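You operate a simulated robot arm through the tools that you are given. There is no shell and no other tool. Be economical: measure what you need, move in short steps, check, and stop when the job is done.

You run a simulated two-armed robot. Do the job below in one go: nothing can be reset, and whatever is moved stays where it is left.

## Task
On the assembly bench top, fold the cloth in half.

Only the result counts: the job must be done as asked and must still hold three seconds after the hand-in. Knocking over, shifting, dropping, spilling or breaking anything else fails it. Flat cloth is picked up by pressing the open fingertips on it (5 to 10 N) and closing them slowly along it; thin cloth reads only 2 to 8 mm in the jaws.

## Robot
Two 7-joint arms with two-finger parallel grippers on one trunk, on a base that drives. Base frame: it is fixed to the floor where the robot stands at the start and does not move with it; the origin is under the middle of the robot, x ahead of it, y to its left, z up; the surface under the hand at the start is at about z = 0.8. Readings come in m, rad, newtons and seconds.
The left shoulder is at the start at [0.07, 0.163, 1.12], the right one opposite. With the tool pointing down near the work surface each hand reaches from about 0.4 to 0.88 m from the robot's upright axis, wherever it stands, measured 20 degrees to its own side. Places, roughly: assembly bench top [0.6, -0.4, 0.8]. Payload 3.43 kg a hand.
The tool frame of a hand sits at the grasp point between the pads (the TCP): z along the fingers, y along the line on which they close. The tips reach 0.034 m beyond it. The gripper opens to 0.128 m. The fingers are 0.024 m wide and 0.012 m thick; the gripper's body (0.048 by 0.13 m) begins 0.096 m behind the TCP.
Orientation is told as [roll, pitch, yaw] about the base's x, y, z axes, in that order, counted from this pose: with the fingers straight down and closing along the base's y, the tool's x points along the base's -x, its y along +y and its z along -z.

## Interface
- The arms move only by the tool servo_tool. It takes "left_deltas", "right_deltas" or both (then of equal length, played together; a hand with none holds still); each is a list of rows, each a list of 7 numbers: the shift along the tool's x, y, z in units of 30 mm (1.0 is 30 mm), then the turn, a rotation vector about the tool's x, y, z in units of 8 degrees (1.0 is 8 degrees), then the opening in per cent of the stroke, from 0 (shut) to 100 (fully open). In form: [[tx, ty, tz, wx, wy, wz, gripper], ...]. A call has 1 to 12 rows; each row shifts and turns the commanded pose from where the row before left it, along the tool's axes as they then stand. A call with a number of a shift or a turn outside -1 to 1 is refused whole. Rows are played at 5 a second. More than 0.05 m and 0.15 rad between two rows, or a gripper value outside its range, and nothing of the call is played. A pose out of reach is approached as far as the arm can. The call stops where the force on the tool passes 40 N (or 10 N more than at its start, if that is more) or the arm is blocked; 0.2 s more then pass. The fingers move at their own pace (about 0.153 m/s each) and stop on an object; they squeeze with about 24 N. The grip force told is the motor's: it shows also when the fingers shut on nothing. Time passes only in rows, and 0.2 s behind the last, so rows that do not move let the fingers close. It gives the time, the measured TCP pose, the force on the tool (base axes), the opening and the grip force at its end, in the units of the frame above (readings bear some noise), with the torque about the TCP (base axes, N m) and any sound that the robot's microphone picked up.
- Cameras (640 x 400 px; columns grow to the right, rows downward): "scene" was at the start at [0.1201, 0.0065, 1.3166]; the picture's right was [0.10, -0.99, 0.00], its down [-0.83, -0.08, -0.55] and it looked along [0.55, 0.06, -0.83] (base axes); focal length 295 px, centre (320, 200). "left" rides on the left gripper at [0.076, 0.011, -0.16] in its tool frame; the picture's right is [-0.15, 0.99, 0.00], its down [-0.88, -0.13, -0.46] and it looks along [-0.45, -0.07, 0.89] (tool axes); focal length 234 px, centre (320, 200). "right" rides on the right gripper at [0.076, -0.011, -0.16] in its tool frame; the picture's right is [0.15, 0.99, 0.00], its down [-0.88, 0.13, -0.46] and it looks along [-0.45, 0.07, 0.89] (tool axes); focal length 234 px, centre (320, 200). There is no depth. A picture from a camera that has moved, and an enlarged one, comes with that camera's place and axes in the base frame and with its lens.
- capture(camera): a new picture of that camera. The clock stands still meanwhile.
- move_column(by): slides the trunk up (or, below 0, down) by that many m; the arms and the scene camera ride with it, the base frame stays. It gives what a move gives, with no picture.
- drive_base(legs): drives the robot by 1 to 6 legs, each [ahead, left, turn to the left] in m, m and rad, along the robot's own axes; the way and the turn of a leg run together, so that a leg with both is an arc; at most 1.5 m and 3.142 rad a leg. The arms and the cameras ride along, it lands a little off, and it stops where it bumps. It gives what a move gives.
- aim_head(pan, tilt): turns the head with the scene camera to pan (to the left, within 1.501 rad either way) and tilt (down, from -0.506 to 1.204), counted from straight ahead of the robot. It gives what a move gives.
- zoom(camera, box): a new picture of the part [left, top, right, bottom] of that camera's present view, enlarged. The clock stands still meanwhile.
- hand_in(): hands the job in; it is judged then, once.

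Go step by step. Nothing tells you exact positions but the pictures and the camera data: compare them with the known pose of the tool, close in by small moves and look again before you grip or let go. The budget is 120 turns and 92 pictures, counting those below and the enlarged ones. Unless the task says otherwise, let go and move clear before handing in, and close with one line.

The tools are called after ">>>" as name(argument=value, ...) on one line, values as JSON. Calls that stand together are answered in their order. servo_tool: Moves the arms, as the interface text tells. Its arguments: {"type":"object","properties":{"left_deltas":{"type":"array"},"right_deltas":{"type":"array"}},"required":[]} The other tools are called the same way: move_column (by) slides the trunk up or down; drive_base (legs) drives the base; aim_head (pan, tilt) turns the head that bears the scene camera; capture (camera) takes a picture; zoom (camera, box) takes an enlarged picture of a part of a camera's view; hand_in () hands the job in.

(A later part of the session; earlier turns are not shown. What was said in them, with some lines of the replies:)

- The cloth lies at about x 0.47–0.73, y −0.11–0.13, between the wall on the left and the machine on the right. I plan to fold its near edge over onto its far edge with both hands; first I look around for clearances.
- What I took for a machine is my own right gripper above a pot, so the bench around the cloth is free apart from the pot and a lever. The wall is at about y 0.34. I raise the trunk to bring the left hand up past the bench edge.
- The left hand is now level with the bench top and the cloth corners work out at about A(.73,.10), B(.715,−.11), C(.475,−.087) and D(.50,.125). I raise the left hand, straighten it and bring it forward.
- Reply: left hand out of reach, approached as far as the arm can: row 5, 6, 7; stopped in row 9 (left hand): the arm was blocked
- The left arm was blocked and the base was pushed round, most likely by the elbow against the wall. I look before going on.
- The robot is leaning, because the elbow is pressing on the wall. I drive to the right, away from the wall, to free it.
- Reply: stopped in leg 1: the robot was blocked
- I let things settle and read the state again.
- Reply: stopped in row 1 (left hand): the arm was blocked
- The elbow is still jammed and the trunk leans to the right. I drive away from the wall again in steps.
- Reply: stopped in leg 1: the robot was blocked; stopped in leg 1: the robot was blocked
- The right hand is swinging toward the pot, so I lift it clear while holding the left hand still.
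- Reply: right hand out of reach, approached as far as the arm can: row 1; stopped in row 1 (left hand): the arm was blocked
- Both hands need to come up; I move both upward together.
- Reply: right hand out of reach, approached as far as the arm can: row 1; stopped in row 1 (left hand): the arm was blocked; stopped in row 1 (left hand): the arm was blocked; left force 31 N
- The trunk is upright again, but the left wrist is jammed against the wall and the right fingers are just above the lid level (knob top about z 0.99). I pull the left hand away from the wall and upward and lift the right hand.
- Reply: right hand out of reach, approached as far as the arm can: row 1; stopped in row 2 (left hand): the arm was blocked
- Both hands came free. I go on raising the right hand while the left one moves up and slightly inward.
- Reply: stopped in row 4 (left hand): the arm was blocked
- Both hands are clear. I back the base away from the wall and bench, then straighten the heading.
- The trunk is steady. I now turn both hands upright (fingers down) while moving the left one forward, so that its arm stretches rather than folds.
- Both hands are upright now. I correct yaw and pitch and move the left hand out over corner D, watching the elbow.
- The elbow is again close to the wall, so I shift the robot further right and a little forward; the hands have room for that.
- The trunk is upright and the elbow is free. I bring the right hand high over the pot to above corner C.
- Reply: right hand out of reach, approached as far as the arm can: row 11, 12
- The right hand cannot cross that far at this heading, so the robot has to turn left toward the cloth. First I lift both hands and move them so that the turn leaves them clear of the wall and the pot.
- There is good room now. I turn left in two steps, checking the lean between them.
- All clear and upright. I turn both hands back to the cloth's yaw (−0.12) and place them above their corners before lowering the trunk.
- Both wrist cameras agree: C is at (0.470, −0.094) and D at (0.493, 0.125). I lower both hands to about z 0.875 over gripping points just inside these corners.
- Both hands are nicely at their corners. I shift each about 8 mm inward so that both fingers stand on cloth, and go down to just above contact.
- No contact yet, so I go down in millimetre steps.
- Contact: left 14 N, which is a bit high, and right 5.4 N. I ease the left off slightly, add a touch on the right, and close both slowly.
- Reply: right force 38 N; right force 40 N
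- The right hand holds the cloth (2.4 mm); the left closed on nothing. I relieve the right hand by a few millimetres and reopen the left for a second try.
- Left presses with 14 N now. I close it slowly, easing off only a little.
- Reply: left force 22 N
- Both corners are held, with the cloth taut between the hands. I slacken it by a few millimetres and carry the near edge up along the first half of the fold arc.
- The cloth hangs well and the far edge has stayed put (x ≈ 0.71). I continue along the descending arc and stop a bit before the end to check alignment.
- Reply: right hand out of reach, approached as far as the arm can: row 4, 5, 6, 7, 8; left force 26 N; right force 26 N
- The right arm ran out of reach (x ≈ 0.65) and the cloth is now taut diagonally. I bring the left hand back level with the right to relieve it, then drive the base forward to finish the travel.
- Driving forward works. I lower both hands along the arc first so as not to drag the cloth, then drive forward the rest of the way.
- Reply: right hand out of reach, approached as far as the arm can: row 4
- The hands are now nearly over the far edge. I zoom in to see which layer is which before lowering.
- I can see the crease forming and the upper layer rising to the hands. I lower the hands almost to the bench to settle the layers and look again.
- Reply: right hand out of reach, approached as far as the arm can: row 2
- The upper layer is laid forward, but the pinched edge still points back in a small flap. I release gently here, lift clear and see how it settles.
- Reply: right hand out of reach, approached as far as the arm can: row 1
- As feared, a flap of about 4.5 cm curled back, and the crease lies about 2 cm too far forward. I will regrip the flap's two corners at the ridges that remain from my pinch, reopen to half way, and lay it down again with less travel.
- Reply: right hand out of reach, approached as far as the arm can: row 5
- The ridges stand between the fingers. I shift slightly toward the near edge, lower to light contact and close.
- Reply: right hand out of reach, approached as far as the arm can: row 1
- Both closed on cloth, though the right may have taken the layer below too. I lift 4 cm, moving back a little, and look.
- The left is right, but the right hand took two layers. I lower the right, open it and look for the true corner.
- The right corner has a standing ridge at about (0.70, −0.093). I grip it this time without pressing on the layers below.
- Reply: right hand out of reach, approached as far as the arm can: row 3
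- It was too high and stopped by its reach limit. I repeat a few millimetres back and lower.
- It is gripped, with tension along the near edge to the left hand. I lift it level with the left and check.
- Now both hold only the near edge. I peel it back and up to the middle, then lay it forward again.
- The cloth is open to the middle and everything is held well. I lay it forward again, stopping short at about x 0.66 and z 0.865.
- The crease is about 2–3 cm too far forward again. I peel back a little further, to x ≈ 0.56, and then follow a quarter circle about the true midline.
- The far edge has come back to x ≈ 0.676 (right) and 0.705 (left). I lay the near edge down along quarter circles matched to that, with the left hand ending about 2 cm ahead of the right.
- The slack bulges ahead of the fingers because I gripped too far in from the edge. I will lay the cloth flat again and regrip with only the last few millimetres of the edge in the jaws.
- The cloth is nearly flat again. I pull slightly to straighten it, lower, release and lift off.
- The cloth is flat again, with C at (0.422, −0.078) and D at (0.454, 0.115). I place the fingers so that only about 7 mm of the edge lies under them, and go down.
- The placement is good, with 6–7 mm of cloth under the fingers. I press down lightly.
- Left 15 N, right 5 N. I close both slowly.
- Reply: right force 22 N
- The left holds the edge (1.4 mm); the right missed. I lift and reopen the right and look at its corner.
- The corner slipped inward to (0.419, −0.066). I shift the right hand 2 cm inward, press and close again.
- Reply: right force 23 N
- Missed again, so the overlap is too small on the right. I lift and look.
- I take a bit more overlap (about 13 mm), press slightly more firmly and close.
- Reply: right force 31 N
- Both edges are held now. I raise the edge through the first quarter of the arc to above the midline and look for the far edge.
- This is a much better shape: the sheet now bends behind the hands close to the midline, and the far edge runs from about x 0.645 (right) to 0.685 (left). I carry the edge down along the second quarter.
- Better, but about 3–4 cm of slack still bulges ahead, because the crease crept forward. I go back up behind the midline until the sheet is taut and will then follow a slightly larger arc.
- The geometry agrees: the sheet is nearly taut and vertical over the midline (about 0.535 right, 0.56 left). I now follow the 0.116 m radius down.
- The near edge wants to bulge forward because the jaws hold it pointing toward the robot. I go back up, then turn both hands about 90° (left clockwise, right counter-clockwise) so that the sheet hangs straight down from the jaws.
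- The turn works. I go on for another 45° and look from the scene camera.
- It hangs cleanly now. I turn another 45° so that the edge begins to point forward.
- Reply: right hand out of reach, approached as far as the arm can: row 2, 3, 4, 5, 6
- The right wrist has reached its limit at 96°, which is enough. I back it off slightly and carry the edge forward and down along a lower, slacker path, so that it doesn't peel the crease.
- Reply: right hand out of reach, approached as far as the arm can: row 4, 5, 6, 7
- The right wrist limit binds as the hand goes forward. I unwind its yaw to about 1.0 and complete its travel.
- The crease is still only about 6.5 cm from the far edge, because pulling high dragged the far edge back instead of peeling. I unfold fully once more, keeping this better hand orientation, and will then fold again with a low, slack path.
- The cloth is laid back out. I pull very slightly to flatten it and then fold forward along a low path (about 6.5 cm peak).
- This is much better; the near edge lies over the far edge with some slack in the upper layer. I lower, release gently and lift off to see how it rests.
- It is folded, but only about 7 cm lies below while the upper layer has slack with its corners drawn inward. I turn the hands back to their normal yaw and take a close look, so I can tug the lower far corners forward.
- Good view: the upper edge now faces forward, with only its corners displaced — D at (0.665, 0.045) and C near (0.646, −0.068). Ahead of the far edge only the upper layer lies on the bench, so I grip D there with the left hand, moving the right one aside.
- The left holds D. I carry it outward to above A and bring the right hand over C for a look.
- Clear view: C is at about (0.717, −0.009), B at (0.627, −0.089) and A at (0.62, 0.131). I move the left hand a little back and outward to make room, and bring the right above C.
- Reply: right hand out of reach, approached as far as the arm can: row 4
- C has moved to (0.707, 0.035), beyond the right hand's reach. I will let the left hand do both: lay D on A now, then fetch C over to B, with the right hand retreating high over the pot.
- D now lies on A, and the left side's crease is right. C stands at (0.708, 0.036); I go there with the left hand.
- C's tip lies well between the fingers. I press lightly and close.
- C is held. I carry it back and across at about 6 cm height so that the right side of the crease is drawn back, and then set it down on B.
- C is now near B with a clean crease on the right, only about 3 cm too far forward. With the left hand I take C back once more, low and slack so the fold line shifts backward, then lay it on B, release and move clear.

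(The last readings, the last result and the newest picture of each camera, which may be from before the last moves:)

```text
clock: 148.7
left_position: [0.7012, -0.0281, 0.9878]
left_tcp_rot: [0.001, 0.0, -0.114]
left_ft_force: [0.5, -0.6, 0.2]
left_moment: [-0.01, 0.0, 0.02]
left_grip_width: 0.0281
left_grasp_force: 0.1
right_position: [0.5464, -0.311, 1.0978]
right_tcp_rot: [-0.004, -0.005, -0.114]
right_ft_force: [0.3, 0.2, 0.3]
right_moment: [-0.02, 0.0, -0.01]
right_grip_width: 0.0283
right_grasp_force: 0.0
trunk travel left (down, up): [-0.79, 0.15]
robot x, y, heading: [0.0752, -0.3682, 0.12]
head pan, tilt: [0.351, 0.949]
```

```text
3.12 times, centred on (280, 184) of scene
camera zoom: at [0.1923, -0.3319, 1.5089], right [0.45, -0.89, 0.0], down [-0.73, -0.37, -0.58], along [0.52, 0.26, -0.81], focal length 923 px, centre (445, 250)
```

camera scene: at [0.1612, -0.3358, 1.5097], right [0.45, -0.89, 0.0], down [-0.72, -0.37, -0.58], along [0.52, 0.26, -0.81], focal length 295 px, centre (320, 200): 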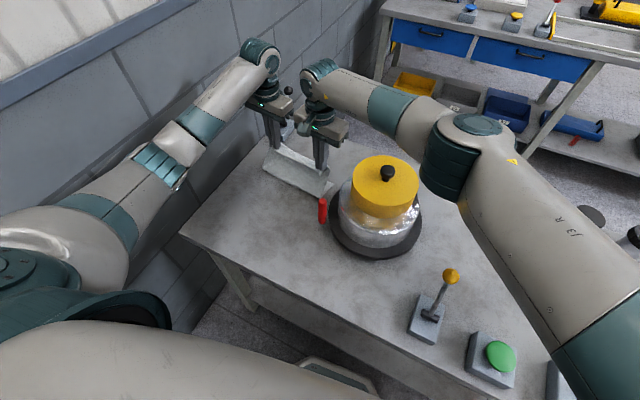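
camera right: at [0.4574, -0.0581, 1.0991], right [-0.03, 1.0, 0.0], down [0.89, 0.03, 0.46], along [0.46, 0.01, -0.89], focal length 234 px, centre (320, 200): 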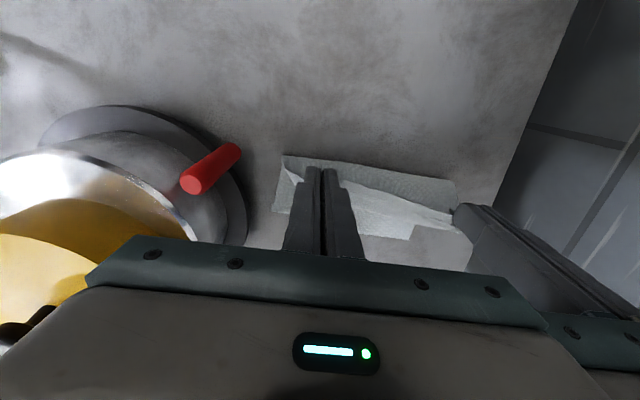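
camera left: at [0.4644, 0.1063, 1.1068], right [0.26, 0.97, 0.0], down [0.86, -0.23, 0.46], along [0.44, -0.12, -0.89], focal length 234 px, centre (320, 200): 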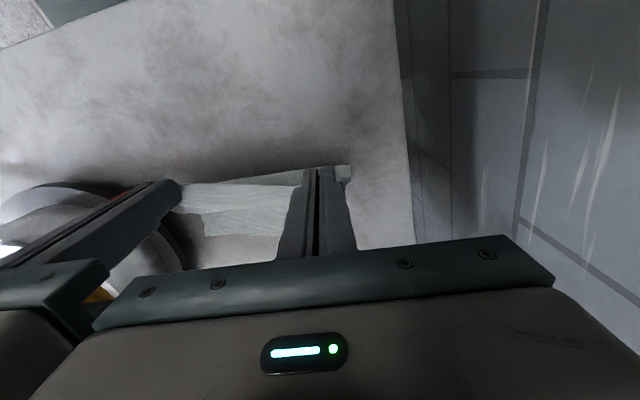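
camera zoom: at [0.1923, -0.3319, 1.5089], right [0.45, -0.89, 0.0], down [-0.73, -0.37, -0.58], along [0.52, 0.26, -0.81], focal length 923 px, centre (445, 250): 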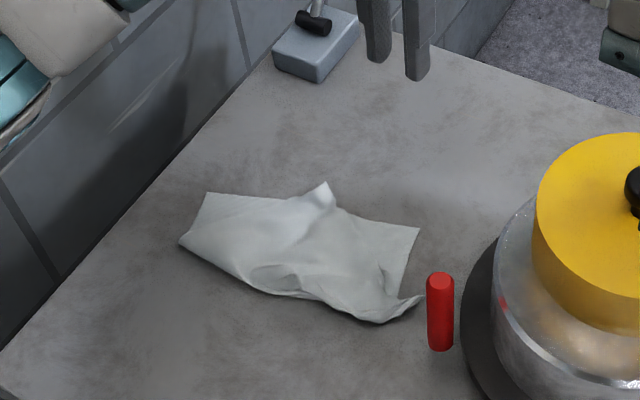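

B is now uncovered at about (0.66, −0.07) and A at (0.60, 0.138); C stands at (0.591, −0.111) and D at about (0.65, 0.03). I'll take both corners at once, starting with C by the right hand, coming high over the pot.

>>> servo_tool(right_deltas=[[-0.06, 0.9, 0, 0, 0, 0, 18], [-0.06, 0.9, 0, 0, 0, 0, 18], [-0.06, 0.9, 0, 0, 0, 0, 18], [-0.06, 0.9, 0, 0, 0, 0, 18], [-0.06, 0.9, 0, 0, 0, 0, 18], [-0.06, 0.9, 0, 0, 0, 0, 18], [-0.06, 0.9, 0, 0, 0, 0, 18], [-0.06, 0.8, 0, 0, 0, 0, 18], [0, 0, 1, 0, 0, 0, 18], [0, 0, 1, 0, 0, 0, 18], [0, 0, 1, 0, 0, 0, 18], [0, 0, 1, 0, 0, 0, 18]])

>>> zoom(camera="right", box=[240, 60, 560, 260])

```text
clock: 151.3
left_position: [0.6987, -0.0287, 0.9883]
left_tcp_rot: [0.001, -0.001, -0.117]
left_ft_force: [-1.0, -0.4, 0.0]
left_moment: [0.03, 0.0, 0.0]
left_grip_width: 0.028
left_grasp_force: 0.0
right_position: [0.5853, -0.1007, 0.9774]
right_tcp_rot: [-0.003, -0.004, -0.113]
right_ft_force: [1.0, 0.3, -0.2]
right_moment: [0.03, 0.0, 0.02]
right_grip_width: 0.0229
right_grasp_force: 0.0
trunk travel left (down, up): [-0.79, 0.15]
robot x, y, heading: [0.077, -0.3732, 0.12]
head pan, tilt: [0.351, 0.949]
```

```text
refused: no pictures are left
```

The pictures are used up, so I go on by measured coordinates and the grip widths. The right hand goes down on C and closes.

>>> servo_tool(right_deltas=[[0, 0, 0.9, 0, 0, 0, 18], [0, 0, 0.9, 0, 0, 0, 18], [0, 0, 0.9, 0, 0, 0, 18], [0, 0, 0.9, 0, 0, 0, 18], [0, 0, 0.8, 0, 0, 0, 18], [0, 0, 0.2, 0, 0, 0, 18], [0, 0, 0.06, 0, 0, 0, 18]])

```text
clock: 152.9
left_position: [0.7004, -0.0283, 0.9879]
left_tcp_rot: [-0.002, -0.003, -0.114]
left_ft_force: [0.3, -1.1, 0.6]
left_moment: [0.0, 0.02, 0.0]
left_grip_width: 0.0282
left_grasp_force: 0.2
right_position: [0.5828, -0.1023, 0.839]
right_tcp_rot: [-0.003, -0.003, -0.113]
right_ft_force: [-0.3, 0.1, 0.3]
right_moment: [-0.01, 0.02, 0.02]
right_grip_width: 0.0229
right_grasp_force: 0.0
trunk travel left (down, up): [-0.79, 0.15]
robot x, y, heading: [0.076, -0.3685, 0.117]
head pan, tilt: [0.351, 0.949]
```

>>> servo_tool(right_deltas=[[0, 0, 0.06, 0, 0, 0, 18], [0, 0, 0, 0, 0, 0, 16], [0, 0, 0, 0, 0, 0, 14], [0, 0, 0, 0, 0, 0, 12], [0, 0, 0, 0, 0, 0, 10], [0, 0, 0, 0, 0, 0, 8], [0, 0, 0, 0, 0, 0, 6], [0, 0, 0, 0, 0, 0, 4], [0, 0, 0, 0, 0, 0, 2], [0, 0, 0, 0, 0, 0, 0], [0, 0, 0, 0, 0, 0, 0]])

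```text
clock: 155.3
left_position: [0.6997, -0.0279, 0.9892]
left_tcp_rot: [0.0, -0.002, -0.114]
left_ft_force: [1.3, -0.1, -0.4]
left_moment: [-0.03, -0.02, -0.05]
left_grip_width: 0.0279
left_grasp_force: 0.0
right_position: [0.585, -0.1008, 0.8371]
right_tcp_rot: [-0.003, -0.003, -0.113]
right_ft_force: [-0.4, 1.0, -0.2]
right_moment: [-0.01, -0.01, -0.01]
right_grip_width: 0.0019
right_grasp_force: 23.6
trunk travel left (down, up): [-0.79, 0.15]
robot x, y, heading: [0.076, -0.376, 0.119]
head pan, tilt: [0.351, 0.949]
```

C is held (1.9 mm). I raise the right a little and bring the left down onto D.

>>> servo_tool(left_deltas=[[0.5, 0.43, 0, 0, 0, 0, 26], [0.5, 0.43, 0, 0, 0, 0, 26], [0.5, 0.43, 0, 0, 0, 0, 26], [0.46, 0.43, 0, 0, 0, 0, 26], [0, 0, 0.9, 0, 0, 0, 26], [0, 0, 0.9, 0, 0, 0, 26], [0, 0, 0.9, 0, 0, 0, 26], [0, 0, 0.9, 0, 0, 0, 26], [0, 0, 0.9, 0, 0, 0, 26], [0, 0, 0.4, 0, 0, 0, 26], [0, 0, 0.15, 0, 0, 0, 26]], right_deltas=[[0, 0, -0.3, 0, 0, 0, 0], [0, 0, -0.3, 0, 0, 0, 0], [0, 0, 0, 0, 0, 0, 0], [0, 0, 0, 0, 0, 0, 0], [0, 0, 0, 0, 0, 0, 0], [0, 0, 0, 0, 0, 0, 0], [0, 0, 0, 0, 0, 0, 0], [0, 0, 0, 0, 0, 0, 0], [0, 0, 0, 0, 0, 0, 0], [0, 0, 0, 0, 0, 0, 0], [0, 0, 0, 0, 0, 0, 0]])

>>> servo_tool(left_deltas=[[0, 0, 0.05, 0, 0, 0, 24], [0, 0, 0, 0, 0, 0, 22], [0, 0, 0, 0, 0, 0, 19], [0, 0, 0, 0, 0, 0, 16], [0, 0, 0, 0, 0, 0, 13], [0, 0, 0, 0, 0, 0, 10], [0, 0, 0, 0, 0, 0, 8], [0, 0, 0, 0, 0, 0, 6], [0, 0, 0, 0, 0, 0, 4], [0, 0, 0, 0, 0, 0, 2], [0, 0, 0, 0, 0, 0, 0], [0, 0, 0, 0, 0, 0, 0]])

```text
clock: 157.7
left_position: [0.6459, 0.0296, 0.8361]
left_tcp_rot: [0.0, -0.002, -0.115]
left_ft_force: [0.2, 0.6, 0.8]
left_moment: [0.01, -0.03, -0.01]
left_grip_width: 0.0333
left_grasp_force: 0.1
right_position: [0.5852, -0.0992, 0.8535]
right_tcp_rot: [-0.003, -0.005, -0.115]
right_ft_force: [0.6, 0.2, 0.0]
right_moment: [0.03, -0.01, 0.0]
right_grip_width: 0.0019
right_grasp_force: 24.0
trunk travel left (down, up): [-0.79, 0.15]
robot x, y, heading: [0.0773, -0.3723, 0.118]
head pan, tilt: [0.351, 0.949]
```

```text
clock: 160.3
left_position: [0.6472, 0.0294, 0.8361]
left_tcp_rot: [-0.001, -0.002, -0.115]
left_ft_force: [-0.8, -0.3, 2.0]
left_moment: [-0.04, 0.0, -0.01]
left_grip_width: 0.0017
left_grasp_force: 24.0
right_position: [0.5852, -0.1005, 0.8534]
right_tcp_rot: [-0.003, -0.004, -0.113]
right_ft_force: [-0.3, -0.1, -0.4]
right_moment: [0.02, 0.01, 0.01]
right_grip_width: 0.0016
right_grasp_force: 24.2
trunk travel left (down, up): [-0.79, 0.15]
robot x, y, heading: [0.078, -0.3726, 0.121]
head pan, tilt: [0.351, 0.949]
```

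Both corners are held. I carry D back and outward (lifting to draw the left crease back) while C goes forward toward B.

>>> servo_tool(left_deltas=[[0.47, 0.31, -0.6, 0, 0, 0, 0], [0.47, 0.31, -0.5, 0, 0, 0, 0], [0.47, 0.31, -0.4, 0, 0, 0, 0], [0.47, 0.32, -0.3, 0, 0, 0, 0], [0.47, 0.32, -0.2, 0, 0, 0, 0], [0.45, 0.32, 0, 0, 0, 0, 0], [0, 0, 0, 0, 0, 0, 0]], right_deltas=[[-0.31, 0.23, -0.2, 0, 0, 0, 0], [-0.31, 0.23, -0.2, 0, 0, 0, 0], [-0.31, 0.24, -0.1, 0, 0, 0, 0], [-0.31, 0.24, 0, 0, 0, 0, 0], [-0.31, 0.24, 0, 0, 0, 0, 0], [-0.3, 0.23, 0, 0, 0, 0, 0], [0, 0, 0, 0, 0, 0, 0]])

```text
clock: 161.9
left_position: [0.5715, 0.0944, 0.896]
left_tcp_rot: [0.0, -0.003, -0.116]
left_ft_force: [1.4, -2.4, -0.3]
left_moment: [-0.09, 0.0, 0.01]
left_grip_width: 0.002
left_grasp_force: 24.0
right_position: [0.6447, -0.0667, 0.8673]
right_tcp_rot: [-0.002, -0.005, -0.113]
right_ft_force: [-0.3, 3.9, 0.2]
right_moment: [0.05, -0.01, -0.05]
right_grip_width: 0.0019
right_grasp_force: 24.2
trunk travel left (down, up): [-0.79, 0.15]
robot x, y, heading: [0.0749, -0.3705, 0.124]
head pan, tilt: [0.351, 0.949]
```

The near edge is just taut between the hands, so the span fits. I lay both corners down centred over the far edge.

>>> servo_tool(left_deltas=[[-0.17, 0.15, 0.3, 0, 0, 0, 0], [-0.17, 0.15, 0.35, 0, 0, 0, 0], [-0.17, 0.15, 0.4, 0, 0, 0, 0], [-0.17, 0.16, 0.4, 0, 0, 0, 0], [-0.18, 0.16, 0.33, 0, 0, 0, 0], [0, 0, 0, 0, 0, 0, 0]], right_deltas=[[0, 0.1, 0.1, 0, 0, 0, 0], [0, 0.1, 0.15, 0, 0, 0, 0], [0, 0.1, 0.2, 0, 0, 0, 0], [0, 0.1, 0.2, 0, 0, 0, 0], [0, 0.05, 0.2, 0, 0, 0, 0], [0, 0, 0, 0, 0, 0, 0]])

```text
clock: 163.3
left_position: [0.5997, 0.1154, 0.8421]
left_tcp_rot: [0.0, -0.003, -0.117]
left_ft_force: [0.2, -7.6, 0.6]
left_moment: [-0.29, -0.1, 0.02]
left_grip_width: 0.0017
left_grasp_force: 23.8
right_position: [0.648, -0.0641, 0.8529]
right_tcp_rot: [-0.002, -0.005, -0.113]
right_ft_force: [-1.9, 7.2, -0.4]
right_moment: [0.25, 0.06, -0.12]
right_grip_width: 0.0017
right_grasp_force: 24.3
right hand out of reach, approached as far as the arm can: row 2, 3, 4, 5
trunk travel left (down, up): [-0.79, 0.15]
robot x, y, heading: [0.0762, -0.3734, 0.116]
head pan, tilt: [0.351, 0.949]
```

The right is at its reach limit. I ease it back 1 cm, lower it, and slacken the left slightly.

>>> servo_tool(left_deltas=[[0, -0.15, 0, 0, 0, 0, 0], [0, -0.1, 0.05, 0, 0, 0, 0], [0, 0, 0, 0, 0, 0, 0]], right_deltas=[[0.3, 0.05, 0.15, 0, 0, 0, 0], [0, 0.05, 0.15, 0, 0, 0, 0], [0, 0, 0.08, 0, 0, 0, 0]])

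```text
clock: 164.1
left_position: [0.6, 0.1107, 0.8409]
left_tcp_rot: [0.001, -0.001, -0.115]
left_ft_force: [0.7, -0.4, -1.2]
left_moment: [0.03, 0.01, -0.01]
left_grip_width: 0.0018
left_grasp_force: 24.3
right_position: [0.6407, -0.0627, 0.8465]
right_tcp_rot: [-0.003, -0.004, -0.113]
right_ft_force: [-0.7, -0.2, -0.1]
right_moment: [-0.03, 0.01, 0.02]
right_grip_width: 0.0018
right_grasp_force: 23.9
right hand out of reach, approached as far as the arm can: row 2
trunk travel left (down, up): [-0.79, 0.15]
robot x, y, heading: [0.0738, -0.3719, 0.116]
head pan, tilt: [0.351, 0.949]
```

The tension is gone. I release both corners gently and lift straight up.

>>> servo_tool(left_deltas=[[0, 0, 0, 0, 0, 0, 4], [0, 0, 0, 0, 0, 0, 8], [0, 0, 0, 0, 0, 0, 14], [0, 0, 0, 0, 0, 0, 20], [0, 0, -0.2, 0, 0, 0, 22], [0, 0, -0.5, 0, 0, 0, 22], [0, 0, -1, 0, 0, 0, 22], [0, 0, -1, 0, 0, 0, 22], [0, 0, -1, 0, 0, 0, 22], [0, 0, -1, 0, 0, 0, 22], [0, 0, -1, 0, 0, 0, 22]], right_deltas=[[0, 0, 0.05, 0, 0, 0, 4], [0, 0, 0, 0, 0, 0, 8], [0, 0, 0, 0, 0, 0, 14], [0, 0, 0, 0, 0, 0, 20], [0, 0, -0.2, 0, 0, 0, 22], [0, 0, -0.5, 0, 0, 0, 22], [0, 0, -1, 0, 0, 0, 22], [0, 0, -1, 0, 0, 0, 22], [0, 0, -1, 0, 0, 0, 22], [0, 0, -1, 0, 0, 0, 22], [0, 0, -1, 0, 0, 0, 22]])

```text
clock: 166.5
left_position: [0.5964, 0.1102, 1.0112]
left_tcp_rot: [-0.001, -0.004, -0.114]
left_ft_force: [0.6, 0.7, 0.3]
left_moment: [0.02, -0.01, -0.02]
left_grip_width: 0.0281
left_grasp_force: 0.1
right_position: [0.641, -0.0641, 1.0149]
right_tcp_rot: [-0.004, -0.005, -0.114]
right_ft_force: [-0.1, 0.4, 0.6]
right_moment: [0.03, 0.0, 0.01]
right_grip_width: 0.0283
right_grasp_force: 0.1
trunk travel left (down, up): [-0.79, 0.15]
robot x, y, heading: [0.0757, -0.3695, 0.119]
head pan, tilt: [0.351, 0.949]
```

Both hands are open and about 18 cm clear above the cloth. With no pictures left to refine the fold, I hand in.

>>> hand_in()

```text
The job is handed in.
```

I handed in the cloth folded over with its near corners laid roughly on the far ones, but I couldn't check the result: I ran out of pictures before the last placement, so some unevenness or wrinkling is likely.
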